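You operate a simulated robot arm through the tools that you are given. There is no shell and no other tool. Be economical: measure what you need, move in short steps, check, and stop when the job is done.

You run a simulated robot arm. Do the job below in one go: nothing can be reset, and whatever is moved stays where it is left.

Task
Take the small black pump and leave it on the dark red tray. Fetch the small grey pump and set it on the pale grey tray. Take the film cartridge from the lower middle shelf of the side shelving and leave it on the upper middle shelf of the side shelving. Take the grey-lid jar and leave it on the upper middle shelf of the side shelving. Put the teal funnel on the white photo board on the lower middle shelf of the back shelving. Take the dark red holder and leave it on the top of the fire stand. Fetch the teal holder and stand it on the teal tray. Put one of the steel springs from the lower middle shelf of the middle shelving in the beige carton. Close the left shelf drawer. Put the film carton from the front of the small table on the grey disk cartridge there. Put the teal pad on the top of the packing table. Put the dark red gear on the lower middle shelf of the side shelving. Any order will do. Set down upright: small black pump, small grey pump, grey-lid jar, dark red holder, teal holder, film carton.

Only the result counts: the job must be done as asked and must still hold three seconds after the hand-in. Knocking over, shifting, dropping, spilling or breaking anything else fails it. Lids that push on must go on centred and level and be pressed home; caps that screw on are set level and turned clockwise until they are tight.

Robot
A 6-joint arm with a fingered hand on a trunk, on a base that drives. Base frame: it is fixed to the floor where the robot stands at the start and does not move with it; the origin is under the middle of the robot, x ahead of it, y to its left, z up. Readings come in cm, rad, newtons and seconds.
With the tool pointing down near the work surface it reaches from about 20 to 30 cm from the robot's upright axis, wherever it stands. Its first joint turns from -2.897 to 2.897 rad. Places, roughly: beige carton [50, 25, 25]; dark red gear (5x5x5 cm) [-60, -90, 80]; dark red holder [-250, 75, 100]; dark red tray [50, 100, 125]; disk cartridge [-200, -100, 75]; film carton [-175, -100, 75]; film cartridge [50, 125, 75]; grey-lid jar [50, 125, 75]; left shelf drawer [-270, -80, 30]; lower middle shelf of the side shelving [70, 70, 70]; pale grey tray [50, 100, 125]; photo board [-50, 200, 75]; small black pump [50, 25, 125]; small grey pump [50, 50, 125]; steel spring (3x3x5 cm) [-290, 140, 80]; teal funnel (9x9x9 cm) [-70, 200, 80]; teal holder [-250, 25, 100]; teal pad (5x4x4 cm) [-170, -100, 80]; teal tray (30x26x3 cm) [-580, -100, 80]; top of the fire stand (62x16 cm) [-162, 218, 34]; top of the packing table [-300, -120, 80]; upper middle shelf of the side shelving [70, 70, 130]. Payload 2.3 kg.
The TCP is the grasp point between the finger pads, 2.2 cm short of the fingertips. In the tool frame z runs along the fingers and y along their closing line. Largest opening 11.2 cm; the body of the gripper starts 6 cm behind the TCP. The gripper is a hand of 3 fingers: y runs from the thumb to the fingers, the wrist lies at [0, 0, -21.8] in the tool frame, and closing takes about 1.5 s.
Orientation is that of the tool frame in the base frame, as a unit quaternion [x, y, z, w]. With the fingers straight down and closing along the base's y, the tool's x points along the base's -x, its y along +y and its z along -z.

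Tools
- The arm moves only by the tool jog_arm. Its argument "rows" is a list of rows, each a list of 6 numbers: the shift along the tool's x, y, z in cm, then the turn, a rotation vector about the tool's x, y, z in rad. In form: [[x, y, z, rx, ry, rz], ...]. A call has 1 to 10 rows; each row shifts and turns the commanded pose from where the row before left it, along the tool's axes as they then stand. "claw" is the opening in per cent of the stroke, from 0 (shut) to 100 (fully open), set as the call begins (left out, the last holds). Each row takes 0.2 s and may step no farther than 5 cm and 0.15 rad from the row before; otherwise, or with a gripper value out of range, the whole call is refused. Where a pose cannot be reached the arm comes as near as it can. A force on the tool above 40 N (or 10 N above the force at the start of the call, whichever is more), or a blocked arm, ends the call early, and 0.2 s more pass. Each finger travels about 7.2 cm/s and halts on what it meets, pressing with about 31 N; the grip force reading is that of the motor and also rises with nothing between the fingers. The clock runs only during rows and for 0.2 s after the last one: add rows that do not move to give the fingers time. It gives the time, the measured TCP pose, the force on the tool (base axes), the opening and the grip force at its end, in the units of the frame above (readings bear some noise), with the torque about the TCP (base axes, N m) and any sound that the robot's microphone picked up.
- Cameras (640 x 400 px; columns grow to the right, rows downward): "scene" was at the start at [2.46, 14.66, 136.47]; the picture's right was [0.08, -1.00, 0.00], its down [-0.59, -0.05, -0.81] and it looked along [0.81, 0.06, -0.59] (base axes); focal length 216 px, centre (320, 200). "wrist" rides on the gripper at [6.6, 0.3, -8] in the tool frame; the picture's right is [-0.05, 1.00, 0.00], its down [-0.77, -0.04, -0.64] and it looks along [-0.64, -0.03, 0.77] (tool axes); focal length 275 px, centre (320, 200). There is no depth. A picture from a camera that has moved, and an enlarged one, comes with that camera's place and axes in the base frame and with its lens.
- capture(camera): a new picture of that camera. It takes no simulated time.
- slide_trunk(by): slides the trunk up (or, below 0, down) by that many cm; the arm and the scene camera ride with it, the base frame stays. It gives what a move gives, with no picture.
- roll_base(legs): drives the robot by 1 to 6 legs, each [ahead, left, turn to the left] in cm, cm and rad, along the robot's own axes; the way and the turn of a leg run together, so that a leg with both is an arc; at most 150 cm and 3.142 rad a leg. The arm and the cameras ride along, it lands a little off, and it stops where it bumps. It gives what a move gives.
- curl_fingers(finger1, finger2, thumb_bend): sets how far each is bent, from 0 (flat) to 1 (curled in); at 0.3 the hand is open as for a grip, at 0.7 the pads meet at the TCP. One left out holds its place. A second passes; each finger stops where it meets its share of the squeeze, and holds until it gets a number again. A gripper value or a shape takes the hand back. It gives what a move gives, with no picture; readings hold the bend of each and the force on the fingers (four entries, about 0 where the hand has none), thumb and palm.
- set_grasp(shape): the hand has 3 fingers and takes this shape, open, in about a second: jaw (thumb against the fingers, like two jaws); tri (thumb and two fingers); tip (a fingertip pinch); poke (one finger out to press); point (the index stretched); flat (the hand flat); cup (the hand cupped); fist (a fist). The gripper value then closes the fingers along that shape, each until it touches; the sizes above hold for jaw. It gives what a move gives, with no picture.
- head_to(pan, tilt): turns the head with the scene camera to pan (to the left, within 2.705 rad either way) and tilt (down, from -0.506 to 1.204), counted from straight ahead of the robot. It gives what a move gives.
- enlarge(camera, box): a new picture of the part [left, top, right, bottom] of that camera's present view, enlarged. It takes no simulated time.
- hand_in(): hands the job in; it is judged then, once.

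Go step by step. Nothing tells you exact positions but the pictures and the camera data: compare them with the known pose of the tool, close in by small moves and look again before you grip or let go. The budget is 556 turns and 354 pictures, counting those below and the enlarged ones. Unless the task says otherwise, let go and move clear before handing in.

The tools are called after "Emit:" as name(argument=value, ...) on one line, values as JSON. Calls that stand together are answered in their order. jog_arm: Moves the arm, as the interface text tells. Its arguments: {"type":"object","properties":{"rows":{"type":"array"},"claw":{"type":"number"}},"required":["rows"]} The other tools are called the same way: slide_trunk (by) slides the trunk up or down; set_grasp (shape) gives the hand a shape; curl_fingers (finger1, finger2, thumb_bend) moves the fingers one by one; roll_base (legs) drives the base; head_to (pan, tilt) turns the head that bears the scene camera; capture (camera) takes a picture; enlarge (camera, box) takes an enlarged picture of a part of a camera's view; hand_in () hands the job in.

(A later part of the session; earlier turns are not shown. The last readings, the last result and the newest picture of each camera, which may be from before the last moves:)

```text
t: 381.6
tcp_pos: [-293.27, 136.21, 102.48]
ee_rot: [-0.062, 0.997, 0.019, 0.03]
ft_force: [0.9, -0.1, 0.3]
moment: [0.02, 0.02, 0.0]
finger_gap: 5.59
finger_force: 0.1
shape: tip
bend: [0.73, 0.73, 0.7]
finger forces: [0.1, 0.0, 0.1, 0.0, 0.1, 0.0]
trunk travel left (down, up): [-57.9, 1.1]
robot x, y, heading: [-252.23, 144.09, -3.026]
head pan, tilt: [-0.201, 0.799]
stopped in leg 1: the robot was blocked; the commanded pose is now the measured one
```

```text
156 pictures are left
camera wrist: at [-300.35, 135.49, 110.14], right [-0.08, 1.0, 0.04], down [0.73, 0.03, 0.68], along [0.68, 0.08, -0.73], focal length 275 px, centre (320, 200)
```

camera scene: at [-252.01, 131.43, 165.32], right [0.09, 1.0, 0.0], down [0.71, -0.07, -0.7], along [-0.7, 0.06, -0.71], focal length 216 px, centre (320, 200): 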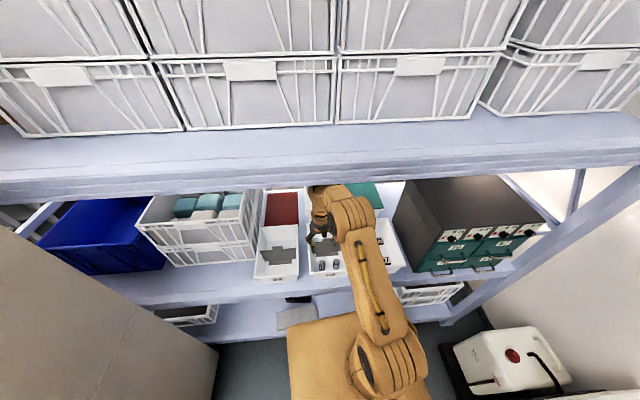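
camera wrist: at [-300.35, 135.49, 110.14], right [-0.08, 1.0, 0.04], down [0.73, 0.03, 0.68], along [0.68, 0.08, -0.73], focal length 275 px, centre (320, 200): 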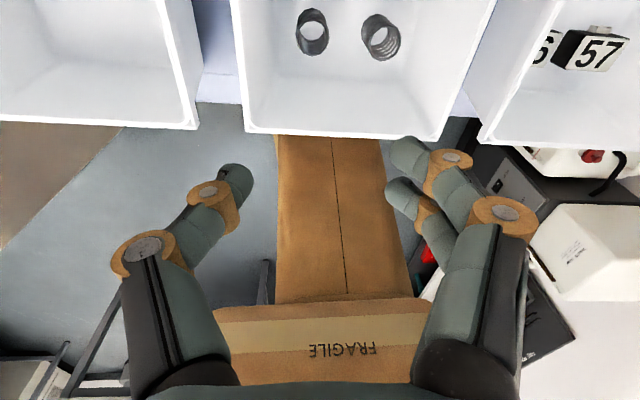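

Emit:
jog_arm(rows=[[0, 0, 1.5, 0, 0, 0], [0, 0, 1.5, 0, 0, 0], [0, 0, 0, 0, 0, 0]])

Emit:
roll_base(legs=[[-6, 0, 0]])

Emit:
head_to(pan=-0.3, tilt=0.5)

Emit:
capture(camera="scene")

```text
t: 382.4
tcp_pos: [-293.93, 136.03, 100.21]
ee_rot: [-0.061, 0.998, 0.018, 0.022]
ft_force: [-0.3, -0.1, -0.5]
moment: [-0.02, -0.02, 0.05]
finger_gap: 5.59
finger_force: 0.1
shape: tip
bend: [0.73, 0.73, 0.7]
finger forces: [0.1, 0.1, 0.0, 0.0, 0.1, 0.0]
trunk travel left (down, up): [-57.9, 1.1]
robot x, y, heading: [-252.27, 143.84, -3.029]
head pan, tilt: [-0.201, 0.799]
```

```text
t: 383.4
tcp_pos: [-287.85, 136.78, 100.15]
ee_rot: [-0.061, 0.998, 0.018, 0.024]
ft_force: [1.5, 0.2, -0.4]
moment: [-0.02, 0.06, -0.01]
finger_gap: 5.6
finger_force: 0.1
shape: tip
bend: [0.73, 0.73, 0.7]
finger forces: [0.1, 0.1, 0.1, 0.0, 0.0, 0.1]
trunk travel left (down, up): [-57.9, 1.1]
robot x, y, heading: [-245.76, 144.39, -3.03]
head pan, tilt: [-0.201, 0.799]
```

```text
t: 384.2
tcp_pos: [-287.88, 136.75, 100.05]
ee_rot: [-0.06, 0.998, 0.018, 0.024]
ft_force: [0.4, -0.4, 0.3]
moment: [0.02, 0.0, 0.01]
finger_gap: 5.62
finger_force: 0.0
shape: tip
bend: [0.73, 0.73, 0.7]
finger forces: [0.0, 0.0, 0.0, 0.0, 0.0, 0.1]
trunk travel left (down, up): [-57.9, 1.1]
robot x, y, heading: [-246.05, 144.71, -3.034]
head pan, tilt: [-0.3, 0.499]
```

```text
155 pictures are left
camera scene: at [-247.77, 132.8, 168.0], right [0.19, 0.98, 0.0], down [0.47, -0.09, -0.88], along [-0.86, 0.17, -0.48], focal length 216 px, centre (320, 200)
```

scene: 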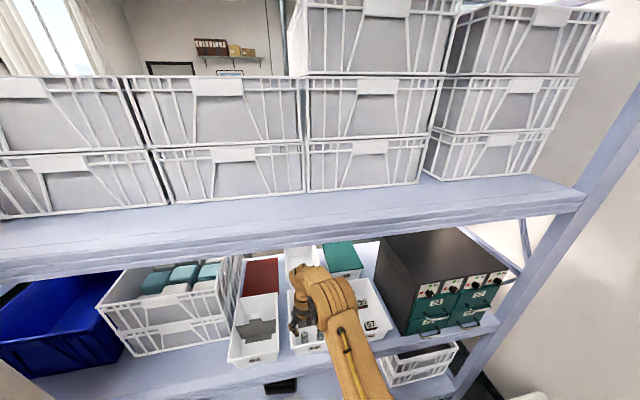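

Freed, and nothing seems disturbed. I back off, straighten, lower the trunk and raise the arm relative to it.

Emit:
roll_base(legs=[[-14, 0, 0], [0, 0, -0.108]])

Emit:
slide_trunk(by=-25)

Emit:
jog_arm(rows=[[0, 0, -4, 0, 0, 0], [0, 0, -4, 0, 0, 0], [0, 0, -4, 0, 0, 0], [0, 0, -4, 0, 0, 0], [0, 0, -4, 0, 0, 0], [0, 0, 0, 0, 0.14, 0], [0, 0, 0, 0, 0.14, 0], [0, 0, 0, 0, 0, 0]])

Emit:
capture(camera="wrist")

```text
t: 386.1
tcp_pos: [-274.47, 142.82, 100.07]
ee_rot: [-0.006, 1.0, 0.017, 0.024]
ft_force: [0.0, -0.4, -0.4]
moment: [0.02, 0.01, -0.04]
finger_gap: 5.57
finger_force: 0.1
shape: tip
bend: [0.73, 0.73, 0.7]
finger forces: [0.0, 0.0, 0.0, 0.0, 0.0, 0.1]
trunk travel left (down, up): [-57.9, 1.1]
robot x, y, heading: [-232.19, 146.11, 3.137]
head pan, tilt: [-0.3, 0.499]
```

```text
t: 388.7
tcp_pos: [-274.48, 143.01, 75.03]
ee_rot: [-0.006, 1.0, 0.018, 0.024]
ft_force: [0.0, -0.3, -0.6]
moment: [0.0, 0.0, 0.03]
finger_gap: 5.58
finger_force: 0.0
shape: tip
bend: [0.73, 0.73, 0.7]
finger forces: [0.1, 0.1, 0.0, 0.0, 0.0, 0.0]
trunk travel left (down, up): [-32.9, 26.1]
robot x, y, heading: [-231.76, 145.95, 3.141]
head pan, tilt: [-0.3, 0.499]
```

```text
t: 390.5
tcp_pos: [-275.45, 142.37, 94.96]
ee_rot: [-0.009, 0.993, 0.015, -0.115]
ft_force: [-0.8, 0.3, 0.4]
moment: [0.0, 0.02, 0.03]
finger_gap: 5.59
finger_force: 0.0
shape: tip
bend: [0.73, 0.73, 0.7]
finger forces: [0.1, 0.0, 0.0, 0.0, 0.0, 0.1]
trunk travel left (down, up): [-32.9, 26.1]
robot x, y, heading: [-231.85, 146.02, 3.141]
head pan, tilt: [-0.3, 0.499]
```

```text
154 pictures are left
camera wrist: at [-280.19, 142.37, 104.35], right [0.03, 1.0, 0.02], down [0.9, -0.04, 0.44], along [0.44, 0.01, -0.9], focal length 275 px, centre (320, 200)
```

wrist: 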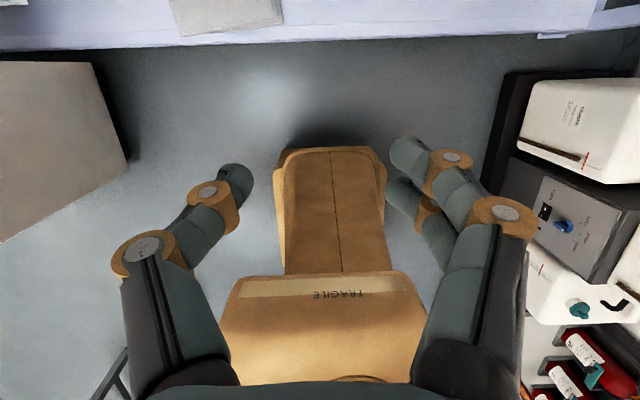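

Emit:
roll_base(legs=[[18.5, 0, 0]])

Emit:
capture(camera="wrist")

```text
t: 392.0
tcp_pos: [-293.85, 142.46, 94.94]
ee_rot: [-0.007, 0.993, 0.016, -0.115]
ft_force: [-0.3, -0.1, 0.2]
moment: [0.0, -0.03, 0.01]
finger_gap: 5.57
finger_force: 0.1
shape: tip
bend: [0.73, 0.73, 0.7]
finger forces: [0.1, 0.1, 0.0, 0.1, 0.0, 0.1]
trunk travel left (down, up): [-32.9, 26.1]
robot x, y, heading: [-250.13, 145.91, 3.139]
head pan, tilt: [-0.3, 0.499]
```

```text
153 pictures are left
camera wrist: at [-298.61, 142.53, 104.3], right [0.03, 1.0, 0.02], down [0.9, -0.04, 0.44], along [0.44, 0.0, -0.9], focal length 275 px, centre (320, 200)
```

wrist: 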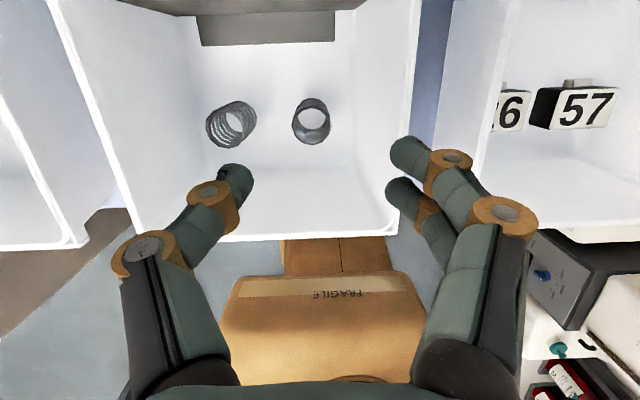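

Emit:
jog_arm(rows=[[0, -0.25, 0, 0, 0, 0], [-0.77, 0, 3.5, 0, 0, 0], [-0.5, 0, 2.4, 0, 0, 0], [0, 0, 0, 0, 0, 0]], claw=33)

Emit:
capture(camera="wrist")

```text
t: 393.0
tcp_pos: [-293.94, 142.38, 89.03]
ee_rot: [-0.007, 0.993, 0.016, -0.114]
ft_force: [-0.4, -1.0, 0.9]
moment: [0.05, -0.01, 0.0]
finger_gap: 3.67
finger_force: 0.1
shape: tip
bend: [0.73, 0.74, 0.7]
finger forces: [0.0, 1.3, 0.0, 0.1, 0.0, 0.0]
trunk travel left (down, up): [-32.9, 26.1]
robot x, y, heading: [-250.18, 146.0, 3.139]
head pan, tilt: [-0.3, 0.499]
```

```text
152 pictures are left
camera wrist: at [-298.7, 142.43, 98.37], right [0.03, 1.0, 0.02], down [0.9, -0.04, 0.44], along [0.44, 0.0, -0.9], focal length 275 px, centre (320, 200)
```

wrist: 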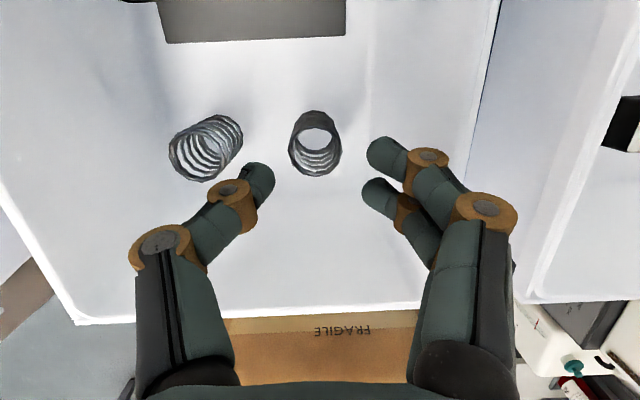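

Emit:
jog_arm(rows=[[-0.56, -0.1, 2.4, 0, 0, 0], [-0.56, 0, 2.4, 0, 0, 0], [0, 0, 0, 0, 0, 0]])

Emit:
capture(camera="wrist")

```text
t: 393.8
tcp_pos: [-294.05, 142.47, 84.0]
ee_rot: [-0.008, 0.993, 0.016, -0.116]
ft_force: [0.1, -1.0, 0.8]
moment: [0.05, -0.01, 0.01]
finger_gap: 3.68
finger_force: 0.1
shape: tip
bend: [0.73, 0.74, 0.7]
finger forces: [1.1, 0.1, 0.0, 0.1, 0.2, 0.0]
trunk travel left (down, up): [-32.9, 26.1]
robot x, y, heading: [-250.29, 146.27, 3.137]
head pan, tilt: [-0.3, 0.499]
```

```text
151 pictures are left
camera wrist: at [-298.86, 142.56, 93.33], right [0.03, 1.0, 0.02], down [0.9, -0.04, 0.44], along [0.44, 0.0, -0.9], focal length 275 px, centre (320, 200)
```

wrist: 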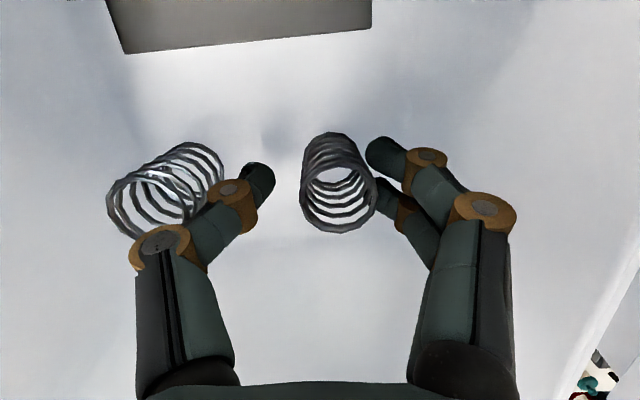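

Emit:
jog_arm(rows=[[-0.1, 0.45, 0.5, 0, 0, 0], [0, 0, 0, 0, 0, 0]])

Emit:
jog_arm(rows=[[0, 0, 0, 0, 0, 0], [0, 0, 0, 0, 0, 0], [0, 0, 0, 0, 0, 0], [0, 0, 0, 0, 0, 0]], claw=0)

Emit:
capture(camera="wrist")

```text
t: 394.4
tcp_pos: [-294.0, 142.88, 83.43]
ee_rot: [-0.007, 0.993, 0.016, -0.116]
ft_force: [1.0, -0.8, 0.4]
moment: [0.04, 0.05, 0.02]
finger_gap: 3.7
finger_force: 0.1
shape: tip
bend: [0.73, 0.74, 0.7]
finger forces: [1.2, 0.0, 0.0, 0.0, 0.1, 0.0]
trunk travel left (down, up): [-32.9, 26.1]
robot x, y, heading: [-250.48, 146.01, 3.139]
head pan, tilt: [-0.3, 0.499]
```

```text
t: 395.4
tcp_pos: [-294.0, 142.93, 83.55]
ee_rot: [-0.009, 0.993, 0.015, -0.114]
ft_force: [0.1, -0.1, 0.1]
moment: [-0.02, -0.01, -0.01]
finger_gap: 1.95
finger_force: 30.8
shape: tip
bend: [0.74, 0.72, 0.7]
finger forces: [13.7, 13.0, 0.1, 0.1, 26.9, 0.0]
trunk travel left (down, up): [-32.9, 26.1]
robot x, y, heading: [-250.52, 146.01, 3.138]
head pan, tilt: [-0.3, 0.499]
```

```text
150 pictures are left
camera wrist: at [-298.77, 143.02, 92.84], right [0.03, 1.0, 0.02], down [0.9, -0.04, 0.44], along [0.44, 0.0, -0.9], focal length 275 px, centre (320, 200)
```

wrist: 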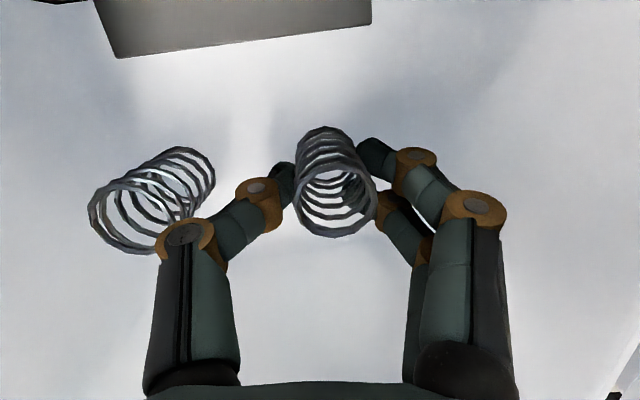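

Gripped with balanced forces. I lift it out of the bin with the trunk and back away.

Emit:
slide_trunk(by=12)

Emit:
capture(camera="wrist")

```text
t: 396.9
tcp_pos: [-294.19, 142.96, 95.46]
ee_rot: [-0.007, 0.993, 0.016, -0.116]
ft_force: [-0.4, -0.3, -0.4]
moment: [0.0, 0.0, -0.01]
finger_gap: 1.94
finger_force: 31.2
shape: tip
bend: [0.74, 0.72, 0.7]
finger forces: [13.7, 12.9, 0.0, 0.0, 26.7, 0.0]
trunk travel left (down, up): [-44.9, 14.1]
robot x, y, heading: [-250.34, 146.2, 3.138]
head pan, tilt: [-0.3, 0.499]
```

```text
149 pictures are left
camera wrist: at [-298.78, 143.01, 104.83], right [0.03, 1.0, 0.02], down [0.9, -0.04, 0.44], along [0.44, 0.0, -0.9], focal length 275 px, centre (320, 200)
```

wrist: 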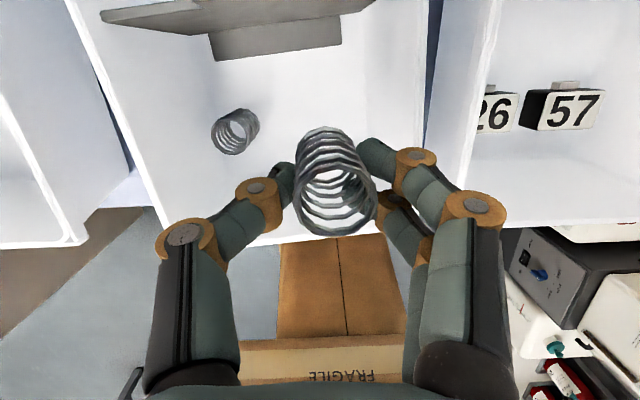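

Emit:
slide_trunk(by=4)

Emit:
roll_base(legs=[[-80, 0, 0.003], [-130, 0, 0], [0, 15, 0], [0, 0, 3.1416]])

Emit:
capture(camera="wrist")

```text
t: 397.7
tcp_pos: [-293.97, 142.9, 99.49]
ee_rot: [-0.008, 0.993, 0.016, -0.115]
ft_force: [-0.7, 0.1, -0.4]
moment: [0.02, 0.0, -0.02]
finger_gap: 1.92
finger_force: 30.8
shape: tip
bend: [0.74, 0.72, 0.7]
finger forces: [13.7, 12.9, 0.1, 0.0, 26.7, 0.0]
trunk travel left (down, up): [-48.9, 10.1]
robot x, y, heading: [-250.0, 146.18, 3.141]
head pan, tilt: [-0.3, 0.499]
```

```text
refused: 3.1416 is not a number from -3.14159 to 3.14159
```

```text
148 pictures are left
camera wrist: at [-298.78, 143.01, 108.84], right [0.03, 1.0, 0.02], down [0.9, -0.04, 0.44], along [0.44, 0.0, -0.9], focal length 275 px, centre (320, 200)
```

wrist: 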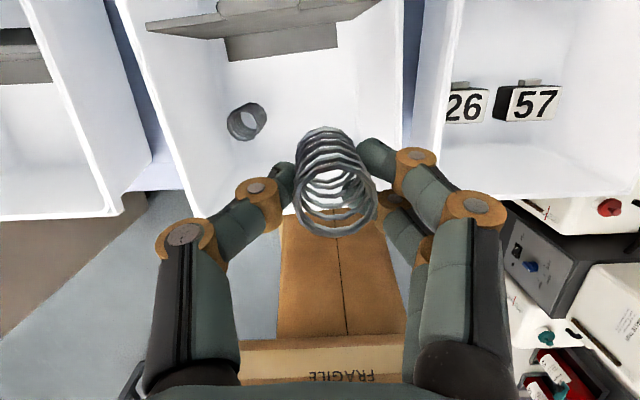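

Emit:
roll_base(legs=[[-80, 0, 0], [-140, 0, 0]])

Emit:
roll_base(legs=[[0, 15, 0], [0, 0, 1.571], [0, 0, 1.571]])

Emit:
capture(camera="wrist")

```text
t: 408.6
tcp_pos: [-72.48, 143.1, 99.42]
ee_rot: [0.002, 0.993, 0.016, -0.114]
ft_force: [0.7, 0.6, -0.6]
moment: [0.03, 0.0, -0.03]
finger_gap: 1.92
finger_force: 30.5
shape: tip
bend: [0.74, 0.72, 0.7]
finger forces: [13.8, 12.9, 0.0, 0.1, 26.7, 0.0]
trunk travel left (down, up): [-48.9, 10.1]
robot x, y, heading: [-29.05, 145.63, 3.119]
head pan, tilt: [-0.3, 0.499]
```

```text
t: 417.7
tcp_pos: [14.62, 133.77, 99.46]
ee_rot: [0.993, 0.009, 0.114, 0.016]
ft_force: [-0.2, 0.5, 0.0]
moment: [0.02, -0.02, 0.0]
finger_gap: 1.91
finger_force: 31.1
shape: tip
bend: [0.74, 0.73, 0.7]
finger forces: [14.2, 12.0, 0.0, 0.0, 26.8, 0.0]
trunk travel left (down, up): [-48.9, 10.1]
robot x, y, heading: [-28.76, 130.72, -0.001]
head pan, tilt: [-0.3, 0.499]
```

```text
147 pictures are left
camera wrist: at [19.1, 133.95, 108.84], right [-0.03, -1.0, 0.02], down [-0.9, 0.04, 0.44], along [-0.44, -0.01, -0.9], focal length 275 px, centre (320, 200)
```

wrist: 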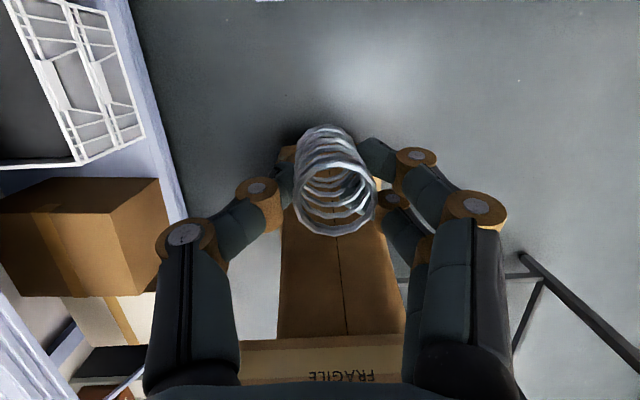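

Now I drive right along the side shelving to the beige carton near y=25 and look at it.

Emit:
roll_base(legs=[[0, -105, 0]])

Emit:
slide_trunk(by=-30)

Emit:
head_to(pan=-0.1, tilt=0.9)

Emit:
capture(camera="scene")

Emit:
capture(camera="wrist")

```text
t: 423.1
tcp_pos: [15.86, 30.0, 99.45]
ee_rot: [0.993, 0.021, 0.115, 0.014]
ft_force: [0.1, 0.4, 0.0]
moment: [-0.06, -0.01, 0.01]
finger_gap: 1.87
finger_force: 31.3
shape: tip
bend: [0.74, 0.73, 0.7]
finger forces: [14.1, 12.1, 0.0, 0.0, 26.8, 0.0]
trunk travel left (down, up): [-48.9, 10.1]
robot x, y, heading: [-27.77, 25.67, 0.023]
head pan, tilt: [-0.3, 0.499]
```

```text
t: 426.1
tcp_pos: [15.81, 30.01, 69.58]
ee_rot: [0.993, 0.021, 0.115, 0.015]
ft_force: [-0.6, -0.4, 0.7]
moment: [-0.04, 0.01, 0.03]
finger_gap: 1.9
finger_force: 31.2
shape: tip
bend: [0.74, 0.73, 0.7]
finger forces: [14.1, 12.0, 0.1, 0.0, 26.7, 0.1]
trunk travel left (down, up): [-18.9, 40.1]
robot x, y, heading: [-27.97, 25.41, 0.03]
head pan, tilt: [-0.3, 0.499]
```

```text
t: 427.0
tcp_pos: [15.8, 29.9, 69.5]
ee_rot: [0.993, 0.022, 0.115, 0.014]
ft_force: [0.5, -0.4, -0.9]
moment: [-0.02, 0.01, 0.02]
finger_gap: 1.91
finger_force: 30.9
shape: tip
bend: [0.74, 0.73, 0.7]
finger forces: [14.1, 12.2, 0.0, 0.1, 26.8, 0.0]
trunk travel left (down, up): [-18.9, 40.1]
robot x, y, heading: [-27.75, 25.53, 0.027]
head pan, tilt: [-0.099, 0.901]
```

```text
146 pictures are left
camera scene: at [-26.87, 38.82, 125.63], right [-0.07, -1.0, 0.0], down [-0.78, 0.06, -0.62], along [0.62, -0.05, -0.78], focal length 216 px, centre (320, 200)
```

scene: 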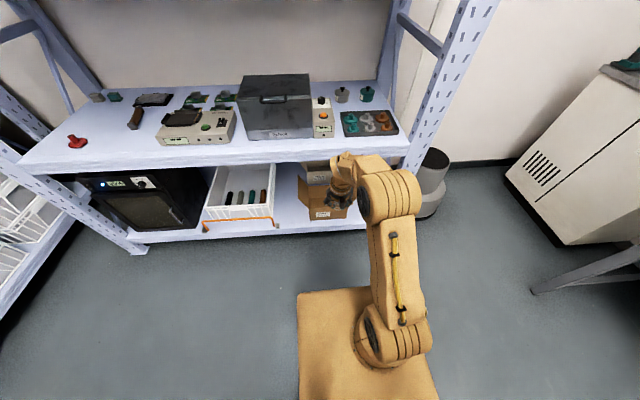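

```text
145 pictures are left
camera wrist: at [20.28, 30.26, 78.84], right [-0.01, -1.0, 0.02], down [-0.9, 0.02, 0.44], along [-0.44, -0.02, -0.9], focal length 275 px, centre (320, 200)
```

wrist: 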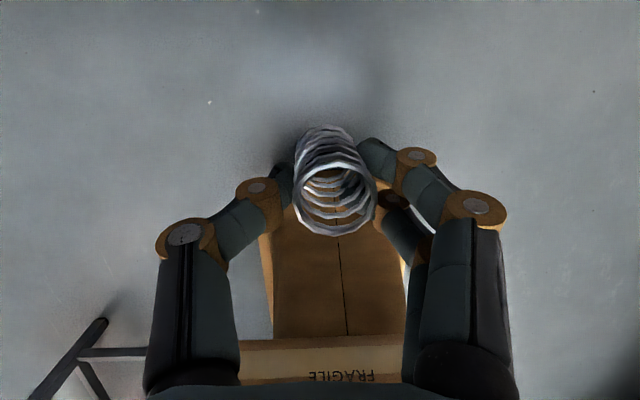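

Emit:
enlarge(camera="scene", box=[250, 130, 400, 240])

```text
3.64 times, centred on (325, 185) of scene
camera zoom: at [-26.87, 38.82, 125.63], right [-0.07, -1.0, 0.0], down [-0.78, 0.06, -0.62], along [0.62, -0.05, -0.78], focal length 785 px, centre (302, 254)
```

zoom: 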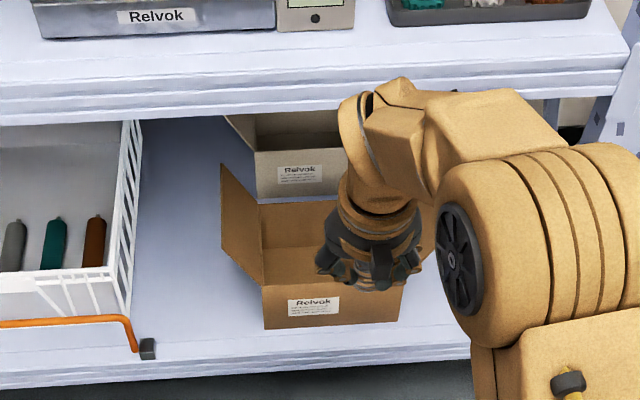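

The two cartons: the front one centres at about (50, 28), matching the given place. I test how low the arm can go here in front of the shelf.

Emit:
slide_trunk(by=-18.7)

Emit:
jog_arm(rows=[[-0.9, 0, 3.9, 0, 0, 0], [-0.9, 0, 3.9, 0, 0, 0], [-0.9, 0, 3.9, 0, 0, 0], [-0.9, 0, 3.9, 0, 0, 0], [0, 0, 0, 0, 0, 0]])

Emit:
capture(camera="scene")

```text
t: 429.1
tcp_pos: [15.69, 29.92, 50.76]
ee_rot: [0.993, 0.022, 0.116, 0.014]
ft_force: [0.0, 0.8, 0.1]
moment: [0.0, 0.01, 0.0]
finger_gap: 1.91
finger_force: 31.4
shape: tip
bend: [0.74, 0.73, 0.7]
finger forces: [14.2, 12.3, 0.0, 0.1, 26.6, 0.1]
trunk travel left (down, up): [-0.2, 58.8]
robot x, y, heading: [-27.65, 25.38, 0.028]
head pan, tilt: [-0.099, 0.901]
```

```text
t: 430.3
tcp_pos: [15.79, 29.51, 34.63]
ee_rot: [0.993, 0.022, 0.116, 0.015]
ft_force: [0.5, -0.5, -0.7]
moment: [0.02, -0.01, 0.01]
finger_gap: 1.87
finger_force: 30.9
shape: tip
bend: [0.74, 0.73, 0.7]
finger forces: [14.9, 14.3, 0.0, 0.0, 26.3, 0.0]
trunk travel left (down, up): [-0.2, 58.8]
robot x, y, heading: [-27.85, 25.99, 0.023]
head pan, tilt: [-0.099, 0.901]
```

```text
143 pictures are left
camera scene: at [-26.87, 38.82, 106.92], right [-0.07, -1.0, 0.0], down [-0.78, 0.06, -0.62], along [0.62, -0.05, -0.78], focal length 216 px, centre (320, 200)
```

scene: 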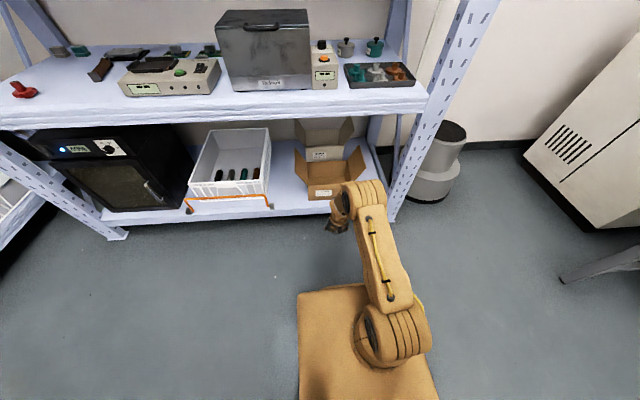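

Emit:
enlarge(camera="scene", box=[260, 90, 410, 220])

```text
3.08 times, centred on (335, 155) of scene
camera zoom: at [-26.87, 38.82, 106.92], right [-0.07, -1.0, 0.0], down [-0.78, 0.06, -0.62], along [0.62, -0.05, -0.78], focal length 664 px, centre (274, 338)
```

zoom: 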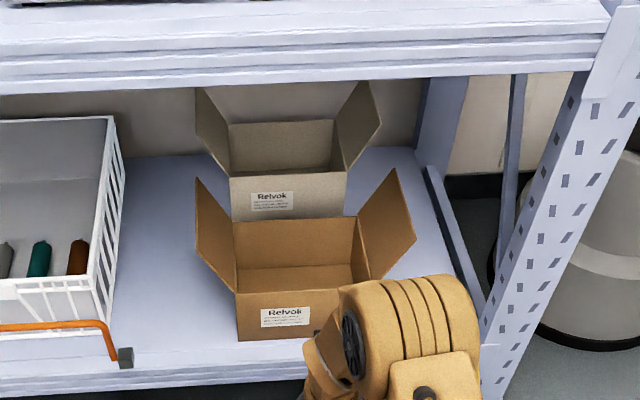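

Position says the front carton (centre about (52.7, 28.7), rim z≈28.7) is the target. I straighten up and drive in with the spring just above the rim.

Emit:
jog_arm(rows=[[0.25, 0, -1.0, 0, 0, 0], [0, 0, 0, 0, 0, 0]])

Emit:
roll_base(legs=[[0, 0, -0.024], [22, 0, 0]])

Emit:
capture(camera="wrist")

Emit:
enlarge(camera="scene", box=[240, 90, 440, 260])

```text
t: 430.9
tcp_pos: [15.9, 29.43, 35.7]
ee_rot: [0.993, 0.022, 0.115, 0.013]
ft_force: [-0.2, -0.6, -0.1]
moment: [-0.03, 0.01, 0.02]
finger_gap: 1.85
finger_force: 30.7
shape: tip
bend: [0.74, 0.73, 0.7]
finger forces: [15.0, 14.2, 0.0, 0.0, 26.2, 0.0]
trunk travel left (down, up): [-0.2, 58.8]
robot x, y, heading: [-28.17, 25.63, 0.029]
head pan, tilt: [-0.099, 0.901]
```

```text
t: 432.9
tcp_pos: [37.82, 28.29, 35.77]
ee_rot: [0.993, 0.008, 0.114, 0.015]
ft_force: [0.5, 0.7, 0.4]
moment: [0.0, 0.01, -0.01]
finger_gap: 1.86
finger_force: 31.0
shape: tip
bend: [0.74, 0.73, 0.7]
finger forces: [14.9, 14.4, 0.0, 0.0, 26.2, 0.0]
trunk travel left (down, up): [-0.2, 58.8]
robot x, y, heading: [-5.88, 25.47, 0.002]
head pan, tilt: [-0.099, 0.901]
```

```text
141 pictures are left
camera wrist: at [42.32, 28.49, 45.12], right [-0.03, -1.0, 0.02], down [-0.9, 0.04, 0.44], along [-0.44, -0.01, -0.9], focal length 275 px, centre (320, 200)
```

wrist: 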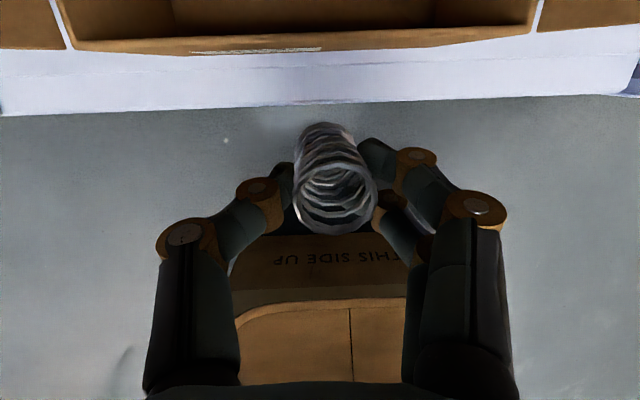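

```text
2.35 times, centred on (340, 175) of scene
camera zoom: at [-4.61, 38.79, 106.92], right [-0.1, -0.99, 0.0], down [-0.78, 0.08, -0.62], along [0.62, -0.06, -0.78], focal length 508 px, centre (273, 259)
```

zoom: 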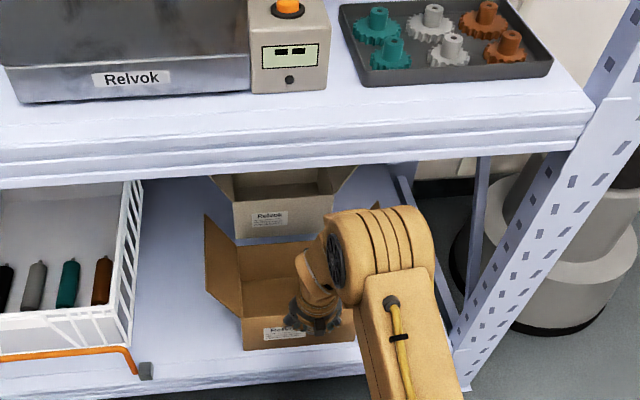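

Emit:
roll_base(legs=[[7, 0.5, 0]])

Emit:
capture(camera="wrist")

Emit:
capture(camera="scene")

```text
t: 433.9
tcp_pos: [44.75, 28.82, 35.77]
ee_rot: [0.993, 0.009, 0.116, 0.016]
ft_force: [-0.1, 0.0, -0.2]
moment: [-0.02, 0.0, -0.02]
finger_gap: 1.85
finger_force: 31.1
shape: tip
bend: [0.74, 0.73, 0.7]
finger forces: [15.1, 14.2, 0.1, 0.1, 26.4, 0.0]
trunk travel left (down, up): [-0.2, 58.8]
robot x, y, heading: [1.27, 26.14, -0.004]
head pan, tilt: [-0.099, 0.901]
```

```text
139 pictures are left
camera wrist: at [49.27, 28.98, 45.12], right [-0.03, -1.0, 0.02], down [-0.9, 0.04, 0.44], along [-0.44, -0.01, -0.9], focal length 275 px, centre (320, 200)
```

wrist: 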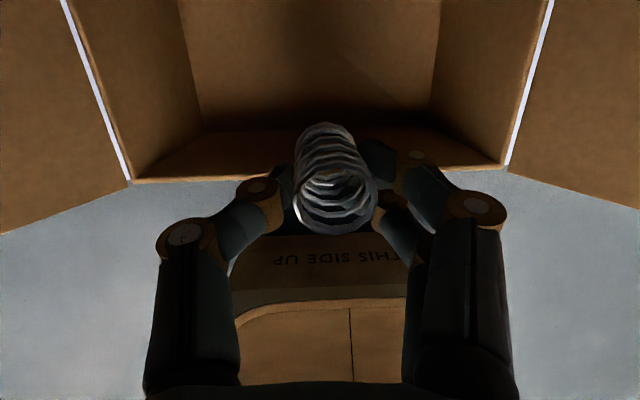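

```text
138 pictures are left
camera scene: at [2.34, 39.29, 106.92], right [-0.1, -0.99, 0.0], down [-0.78, 0.08, -0.62], along [0.62, -0.06, -0.78], focal length 216 px, centre (320, 200)
```

scene: 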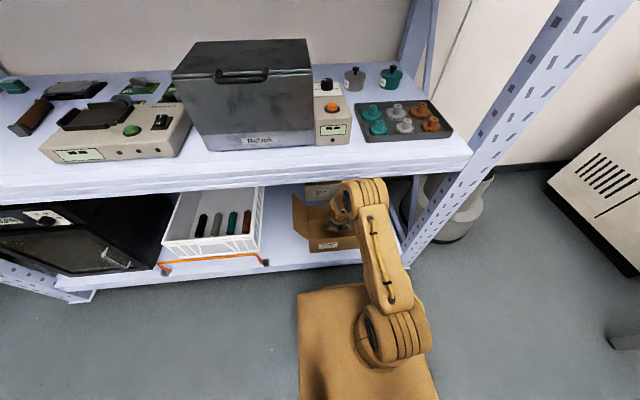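

Emit:
roll_base(legs=[[6.5, 0, 0]])

Emit:
capture(camera="wrist")

Emit:
capture(camera="scene")

```text
t: 435.0
tcp_pos: [45.98, 29.13, 33.03]
ee_rot: [0.998, 0.014, 0.065, 0.015]
ft_force: [-0.1, 0.1, -0.5]
moment: [-0.01, -0.04, 0.02]
finger_gap: 1.84
finger_force: 31.0
shape: tip
bend: [0.74, 0.73, 0.7]
finger forces: [15.1, 14.7, 0.0, 0.0, 26.0, 0.0]
trunk travel left (down, up): [-0.2, 58.8]
robot x, y, heading: [4.88, 26.18, -0.002]
head pan, tilt: [-0.099, 0.901]
stopped in leg 1: the robot was blocked; the commanded pose is now the measured one
```

```text
137 pictures are left
camera wrist: at [51.38, 29.35, 41.84], right [-0.02, -1.0, 0.03], down [-0.85, 0.03, 0.53], along [-0.53, -0.01, -0.85], focal length 275 px, centre (320, 200)
```

wrist: 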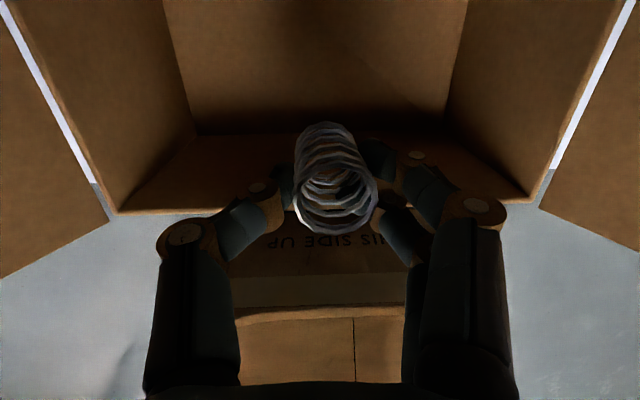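

```text
136 pictures are left
camera scene: at [0.76, 39.27, 107.55], right [-0.1, -1.0, -0.01], down [-0.75, 0.08, -0.66], along [0.66, -0.06, -0.75], focal length 216 px, centre (320, 200)
```

scene: 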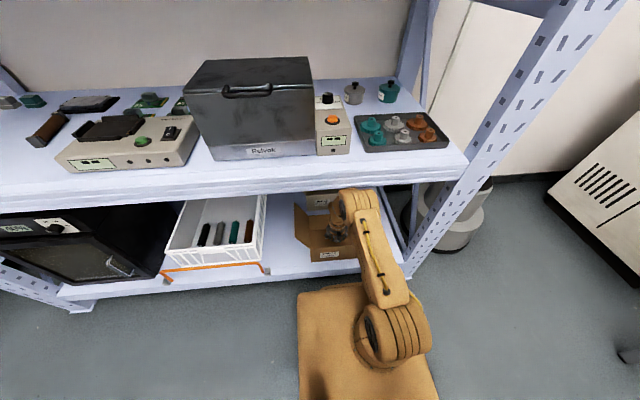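

The robot is leaning, so something on the arm touches the shelf lip. I back off.

Emit:
roll_base(legs=[[-3.5, 0, 0]])

Emit:
capture(camera="scene")

Emit:
capture(camera="wrist")

```text
t: 435.7
tcp_pos: [46.08, 29.1, 29.36]
ee_rot: [0.999, 0.014, 0.027, 0.017]
ft_force: [0.5, -1.3, -1.3]
moment: [0.03, -0.05, 0.01]
finger_gap: 1.8
finger_force: 31.6
shape: tip
bend: [0.74, 0.73, 0.7]
finger forces: [15.5, 14.8, 0.0, 0.0, 25.8, 0.0]
trunk travel left (down, up): [-0.2, 58.8]
robot x, y, heading: [4.45, 26.38, 0.004]
head pan, tilt: [-0.099, 0.901]
stopped in leg 1: the robot was blocked; the commanded pose is now the measured one
```

```text
135 pictures are left
camera scene: at [5.81, 39.4, 106.79], right [-0.1, -1.0, 0.0], down [-0.78, 0.07, -0.62], along [0.62, -0.06, -0.79], focal length 216 px, centre (320, 200)
```

scene: 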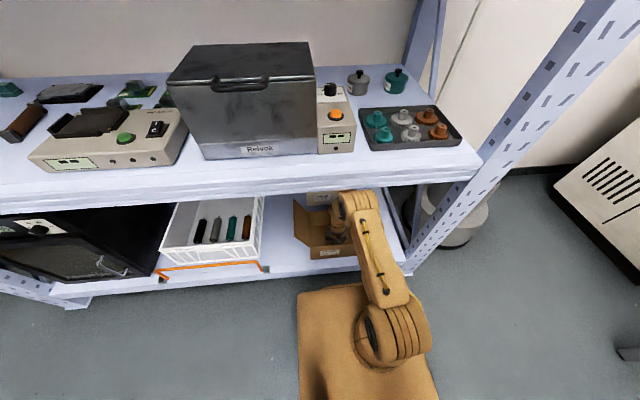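

```text
134 pictures are left
camera wrist: at [52.07, 29.3, 37.68], right [-0.02, -1.0, 0.03], down [-0.8, 0.03, 0.59], along [-0.59, -0.01, -0.8], focal length 275 px, centre (320, 200)
```

wrist: 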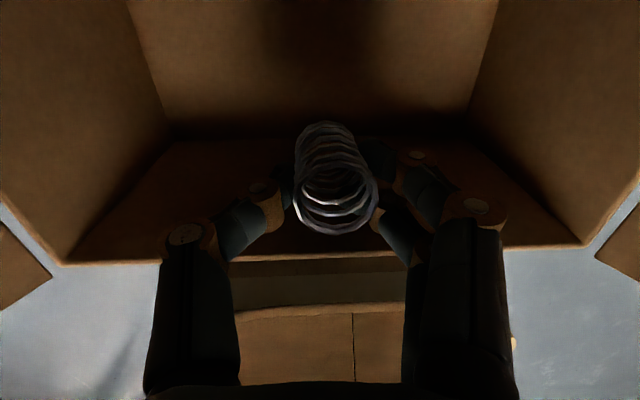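

The spring is now inside the carton, past the front wall. I lower it a bit further and release.

Emit:
jog_arm(rows=[[0, 0, 1.5, 0, 0, 0], [0, 0, 1.5, 0, 0, 0], [0, 0, 0, 0, 0, 0]])

Emit:
capture(camera="wrist")

```text
t: 436.5
tcp_pos: [46.65, 28.89, 26.79]
ee_rot: [0.999, 0.014, 0.033, 0.016]
ft_force: [-0.9, 0.1, -0.4]
moment: [0.0, -0.02, -0.03]
finger_gap: 1.83
finger_force: 30.6
shape: tip
bend: [0.74, 0.73, 0.7]
finger forces: [15.8, 14.8, 0.0, 0.0, 25.8, 0.0]
trunk travel left (down, up): [-0.2, 58.8]
robot x, y, heading: [4.32, 26.04, 0.005]
head pan, tilt: [-0.099, 0.901]
```

```text
133 pictures are left
camera wrist: at [52.53, 29.24, 35.25], right [-0.02, -1.0, 0.03], down [-0.81, 0.03, 0.58], along [-0.58, -0.01, -0.81], focal length 275 px, centre (320, 200)
```

wrist: 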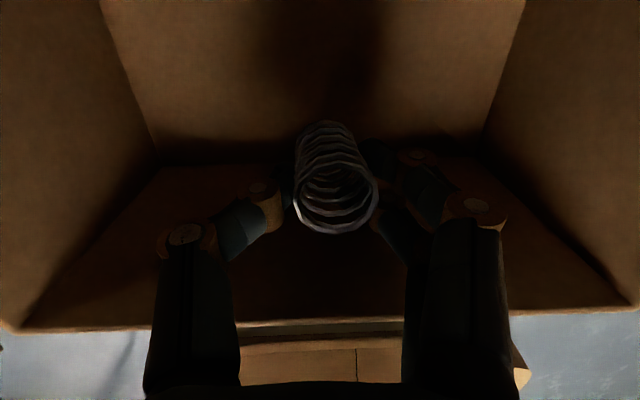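

Emit:
jog_arm(rows=[[0.7, 0, 1.5, 0, 0, 0], [0.7, 0, 1.5, 0, 0, 0], [0, 0, 0, 0, 0, 0]])

Emit:
capture(camera="wrist")

```text
t: 437.3
tcp_pos: [48.07, 28.96, 23.96]
ee_rot: [0.999, 0.014, 0.032, 0.016]
ft_force: [-0.4, -0.2, 0.6]
moment: [-0.03, -0.02, -0.03]
finger_gap: 1.8
finger_force: 30.8
shape: tip
bend: [0.74, 0.73, 0.7]
finger forces: [15.8, 15.0, 0.0, 0.0, 25.7, 0.1]
trunk travel left (down, up): [-0.2, 58.8]
robot x, y, heading: [4.82, 25.88, 0.011]
head pan, tilt: [-0.099, 0.901]
```

```text
132 pictures are left
camera wrist: at [54.08, 29.21, 32.44], right [-0.02, -1.0, 0.03], down [-0.81, 0.03, 0.58], along [-0.58, -0.01, -0.81], focal length 275 px, centre (320, 200)
```

wrist: 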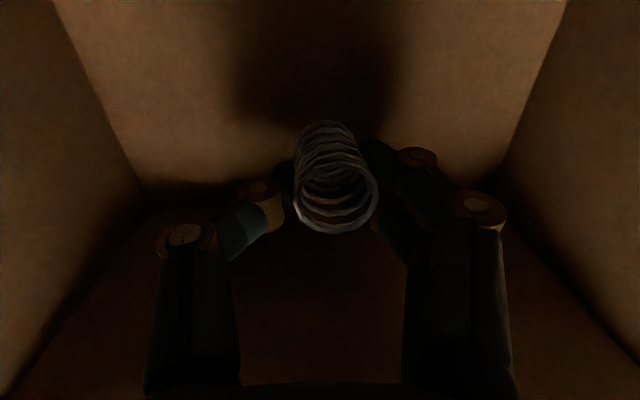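

Emit:
jog_arm(rows=[[0, 0, 0, 0, 0, 0], [0, 0, 0, 0, 0, 0], [0, 0, 0, 0, 0, 0], [0, 0, 0, 0, 0, 0]], claw=45)

Emit:
jog_arm(rows=[[0, 0, -3, 0, 0, 0], [-0.8, 0, -3, 0, 0, 0], [-0.8, 0, -3, 0, 0, 0], [0, 0, 0, 0, 0, 0]])

Emit:
capture(camera="wrist")

```text
t: 438.3
tcp_pos: [48.08, 28.93, 23.89]
ee_rot: [0.999, 0.014, 0.033, 0.016]
ft_force: [0.1, -0.3, 0.6]
moment: [0.01, -0.01, 0.04]
finger_gap: 4.98
finger_force: 0.0
shape: tip
bend: [0.73, 0.73, 0.7]
finger forces: [0.0, 0.0, 0.0, 0.0, 0.1, 0.0]
trunk travel left (down, up): [-0.2, 58.8]
robot x, y, heading: [4.45, 26.43, -0.001]
head pan, tilt: [-0.099, 0.901]
```

```text
t: 439.5
tcp_pos: [42.39, 28.5, 29.03]
ee_rot: [0.999, 0.016, -0.024, 0.021]
ft_force: [0.6, -0.1, -0.4]
moment: [-0.02, 0.01, -0.02]
finger_gap: 4.99
finger_force: 0.0
shape: tip
bend: [0.73, 0.73, 0.7]
finger forces: [0.0, 0.0, 0.0, 0.0, 0.0, 0.0]
trunk travel left (down, up): [-0.2, 58.8]
robot x, y, heading: [4.48, 26.11, 0.003]
head pan, tilt: [-0.099, 0.901]
stopped in row 4: the arm was blocked; the commanded pose is now the measured one
```

```text
131 pictures are left
camera wrist: at [49.31, 28.82, 36.7], right [-0.02, -1.0, 0.04], down [-0.74, 0.04, 0.67], along [-0.67, -0.02, -0.74], focal length 275 px, centre (320, 200)
```

wrist: 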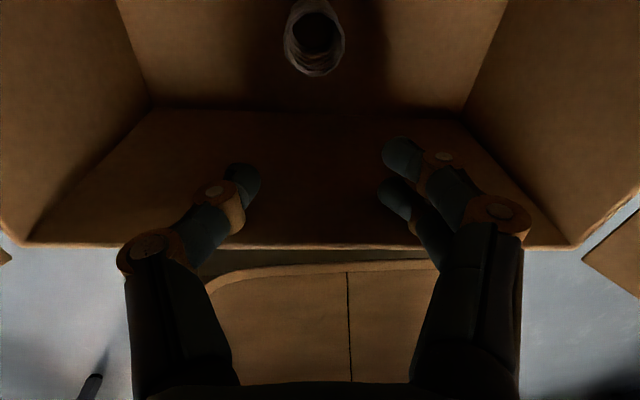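

Spring is standing in the carton. The arm can't rise straight because of the shelf above, so I pitch the fingers forward and up about the wrist and then back out.

Emit:
jog_arm(rows=[[2.61, 0, -0.16, 0, 0.12, 0], [2.61, 0, -0.16, 0, 0.12, 0], [2.61, 0, -0.16, 0, 0.12, 0], [0, 0, 0, 0, 0, 0]])

Emit:
capture(camera="wrist")

```text
t: 440.5
tcp_pos: [50.4, 28.83, 30.16]
ee_rot: [0.987, 0.018, 0.159, 0.016]
ft_force: [-0.7, 0.1, 0.9]
moment: [0.0, 0.01, 0.01]
finger_gap: 5.01
finger_force: 0.0
shape: tip
bend: [0.73, 0.73, 0.7]
finger forces: [0.0, 0.0, 0.1, 0.0, 0.0, 0.0]
trunk travel left (down, up): [-0.2, 58.8]
robot x, y, heading: [4.17, 25.93, 0.001]
head pan, tilt: [-0.099, 0.901]
```

```text
130 pictures are left
camera wrist: at [54.09, 29.13, 39.85], right [-0.01, -1.0, 0.02], down [-0.93, 0.02, 0.36], along [-0.36, -0.02, -0.93], focal length 275 px, centre (320, 200)
```

wrist: 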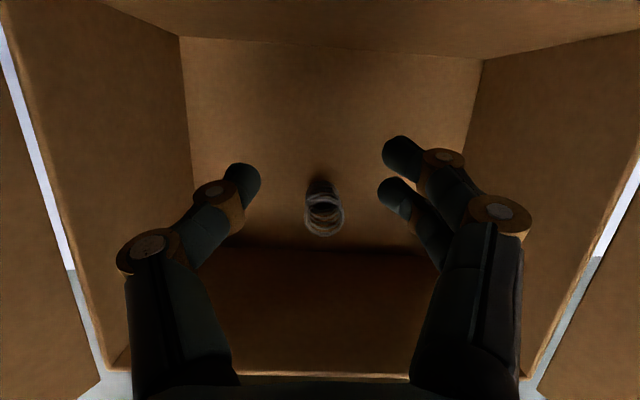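

Emit:
jog_arm(rows=[[2.4, 0, -0.3, 0, 0.12, 0], [2.2, 0, -0.5, 0, 0.12, 0], [1.8, 0, -0.8, 0, 0.12, 0], [0, 0, 0, 0, 0, 0]])

Emit:
capture(camera="wrist")

```text
t: 441.7
tcp_pos: [53.87, 30.59, 31.99]
ee_rot: [0.967, 0.049, 0.245, -0.043]
ft_force: [0.0, 0.1, 0.2]
moment: [0.02, 0.0, -0.03]
finger_gap: 5.03
finger_force: 0.0
shape: tip
bend: [0.73, 0.73, 0.7]
finger forces: [0.1, 0.0, 0.0, 0.0, 0.0, 0.0]
out of reach, approached as far as the arm can: row 2, 3
trunk travel left (down, up): [-0.2, 58.8]
robot x, y, heading: [4.1, 26.81, 0.029]
head pan, tilt: [-0.099, 0.901]
stopped in row 4: the arm was blocked; the commanded pose is now the measured one
```

```text
129 pictures are left
camera wrist: at [55.87, 30.08, 42.2], right [0.07, -0.99, -0.08], down [-0.98, -0.09, 0.19], along [-0.2, 0.06, -0.98], focal length 275 px, centre (320, 200)
```

wrist: 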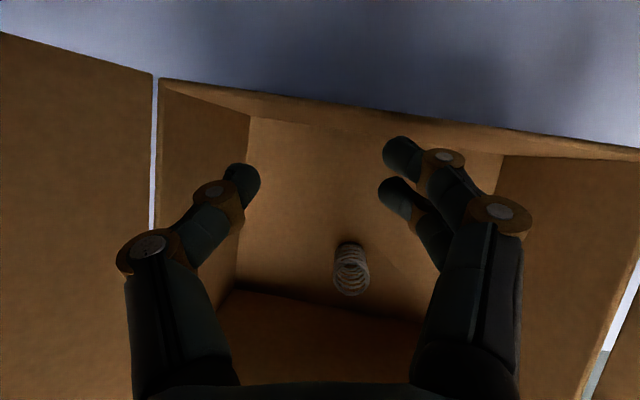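

Emit:
enlarge(camera="scene", box=[260, 140, 460, 300])

Emit:
head_to(pan=-0.9, tilt=0.9)

Emit:
capture(camera="scene")

```text
2.50 times, centred on (360, 220) of scene
camera zoom: at [5.16, 40.92, 106.75], right [-0.08, -1.0, 0.01], down [-0.78, 0.05, -0.62], along [0.62, -0.06, -0.78], focal length 539 px, centre (220, 150)
```

zoom: 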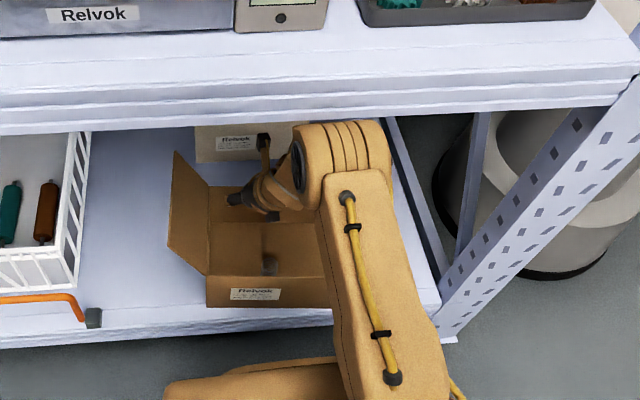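

```text
t: 442.8
tcp_pos: [54.14, 30.41, 32.08]
ee_rot: [0.967, 0.049, 0.247, -0.04]
ft_force: [-0.3, 0.6, -0.6]
moment: [-0.04, 0.04, 0.04]
finger_gap: 5.02
finger_force: 0.0
shape: tip
bend: [0.73, 0.73, 0.7]
finger forces: [0.0, 0.0, 0.0, 0.0, 0.0, 0.1]
trunk travel left (down, up): [-0.2, 58.8]
robot x, y, heading: [4.54, 26.12, 0.023]
head pan, tilt: [-0.901, 0.901]
```

```text
127 pictures are left
camera scene: at [2.36, 35.88, 106.7], right [-0.77, -0.64, 0.01], down [-0.5, 0.59, -0.63], along [0.4, -0.49, -0.78], focal length 216 px, centre (320, 200)
```

scene: 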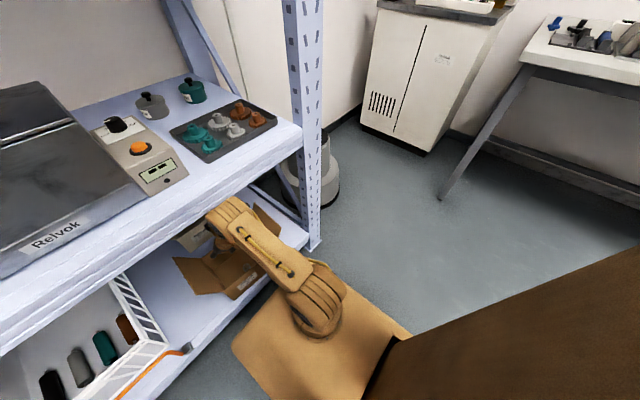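

The arm is right below the shelf lip. I'll curl the hand into a fist to shorten it, then reverse out over the carton's rim.

Emit:
set_grasp(shape="fist")

Emit:
capture(camera="wrist")

```text
t: 443.7
tcp_pos: [54.11, 30.42, 32.1]
ee_rot: [0.967, 0.048, 0.248, -0.04]
ft_force: [-0.3, -0.1, -0.6]
moment: [0.0, 0.02, 0.01]
finger_gap: 0.0
finger_force: 0.1
shape: fist
bend: [1.0, 1.0, 0.54]
finger forces: [0.0, 0.0, 0.0, 0.1, 0.0, 0.0]
trunk travel left (down, up): [-0.2, 58.8]
robot x, y, heading: [4.3, 26.37, 0.019]
head pan, tilt: [-0.901, 0.901]
```

```text
126 pictures are left
camera wrist: at [55.99, 29.85, 42.32], right [0.07, -0.99, -0.08], down [-0.98, -0.08, 0.19], along [-0.19, 0.06, -0.98], focal length 275 px, centre (320, 200)
```

wrist: 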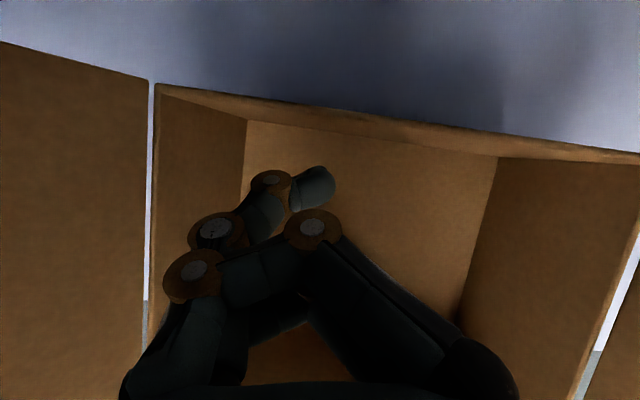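

Emit:
curl_fingers(thumb_bend=1.0)

Emit:
capture(camera="wrist")

```text
t: 444.7
tcp_pos: [54.15, 30.51, 32.14]
ee_rot: [0.967, 0.048, 0.248, -0.04]
ft_force: [-0.6, 0.1, 0.5]
moment: [0.03, 0.0, -0.04]
finger_gap: 5.21
finger_force: 0.1
shape: fingers
bend: [1.0, 1.0, 1.0]
finger forces: [0.0, 0.0, 0.0, 0.1, 0.0, 0.1]
trunk travel left (down, up): [-0.2, 58.8]
robot x, y, heading: [4.15, 26.55, 0.022]
head pan, tilt: [-0.901, 0.901]
```

```text
125 pictures are left
camera wrist: at [55.99, 29.81, 42.34], right [0.07, -0.99, -0.08], down [-0.98, -0.08, 0.19], along [-0.19, 0.06, -0.98], focal length 275 px, centre (320, 200)
```

wrist: 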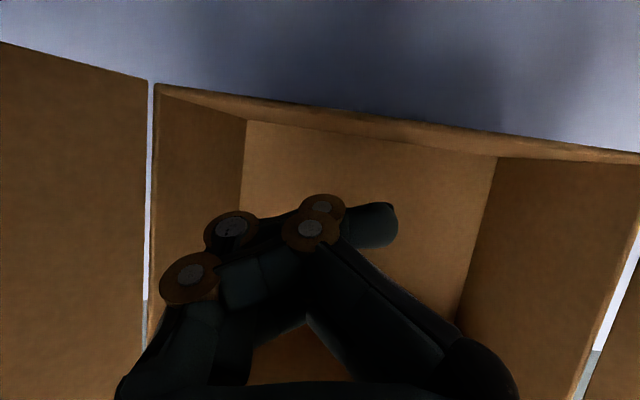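

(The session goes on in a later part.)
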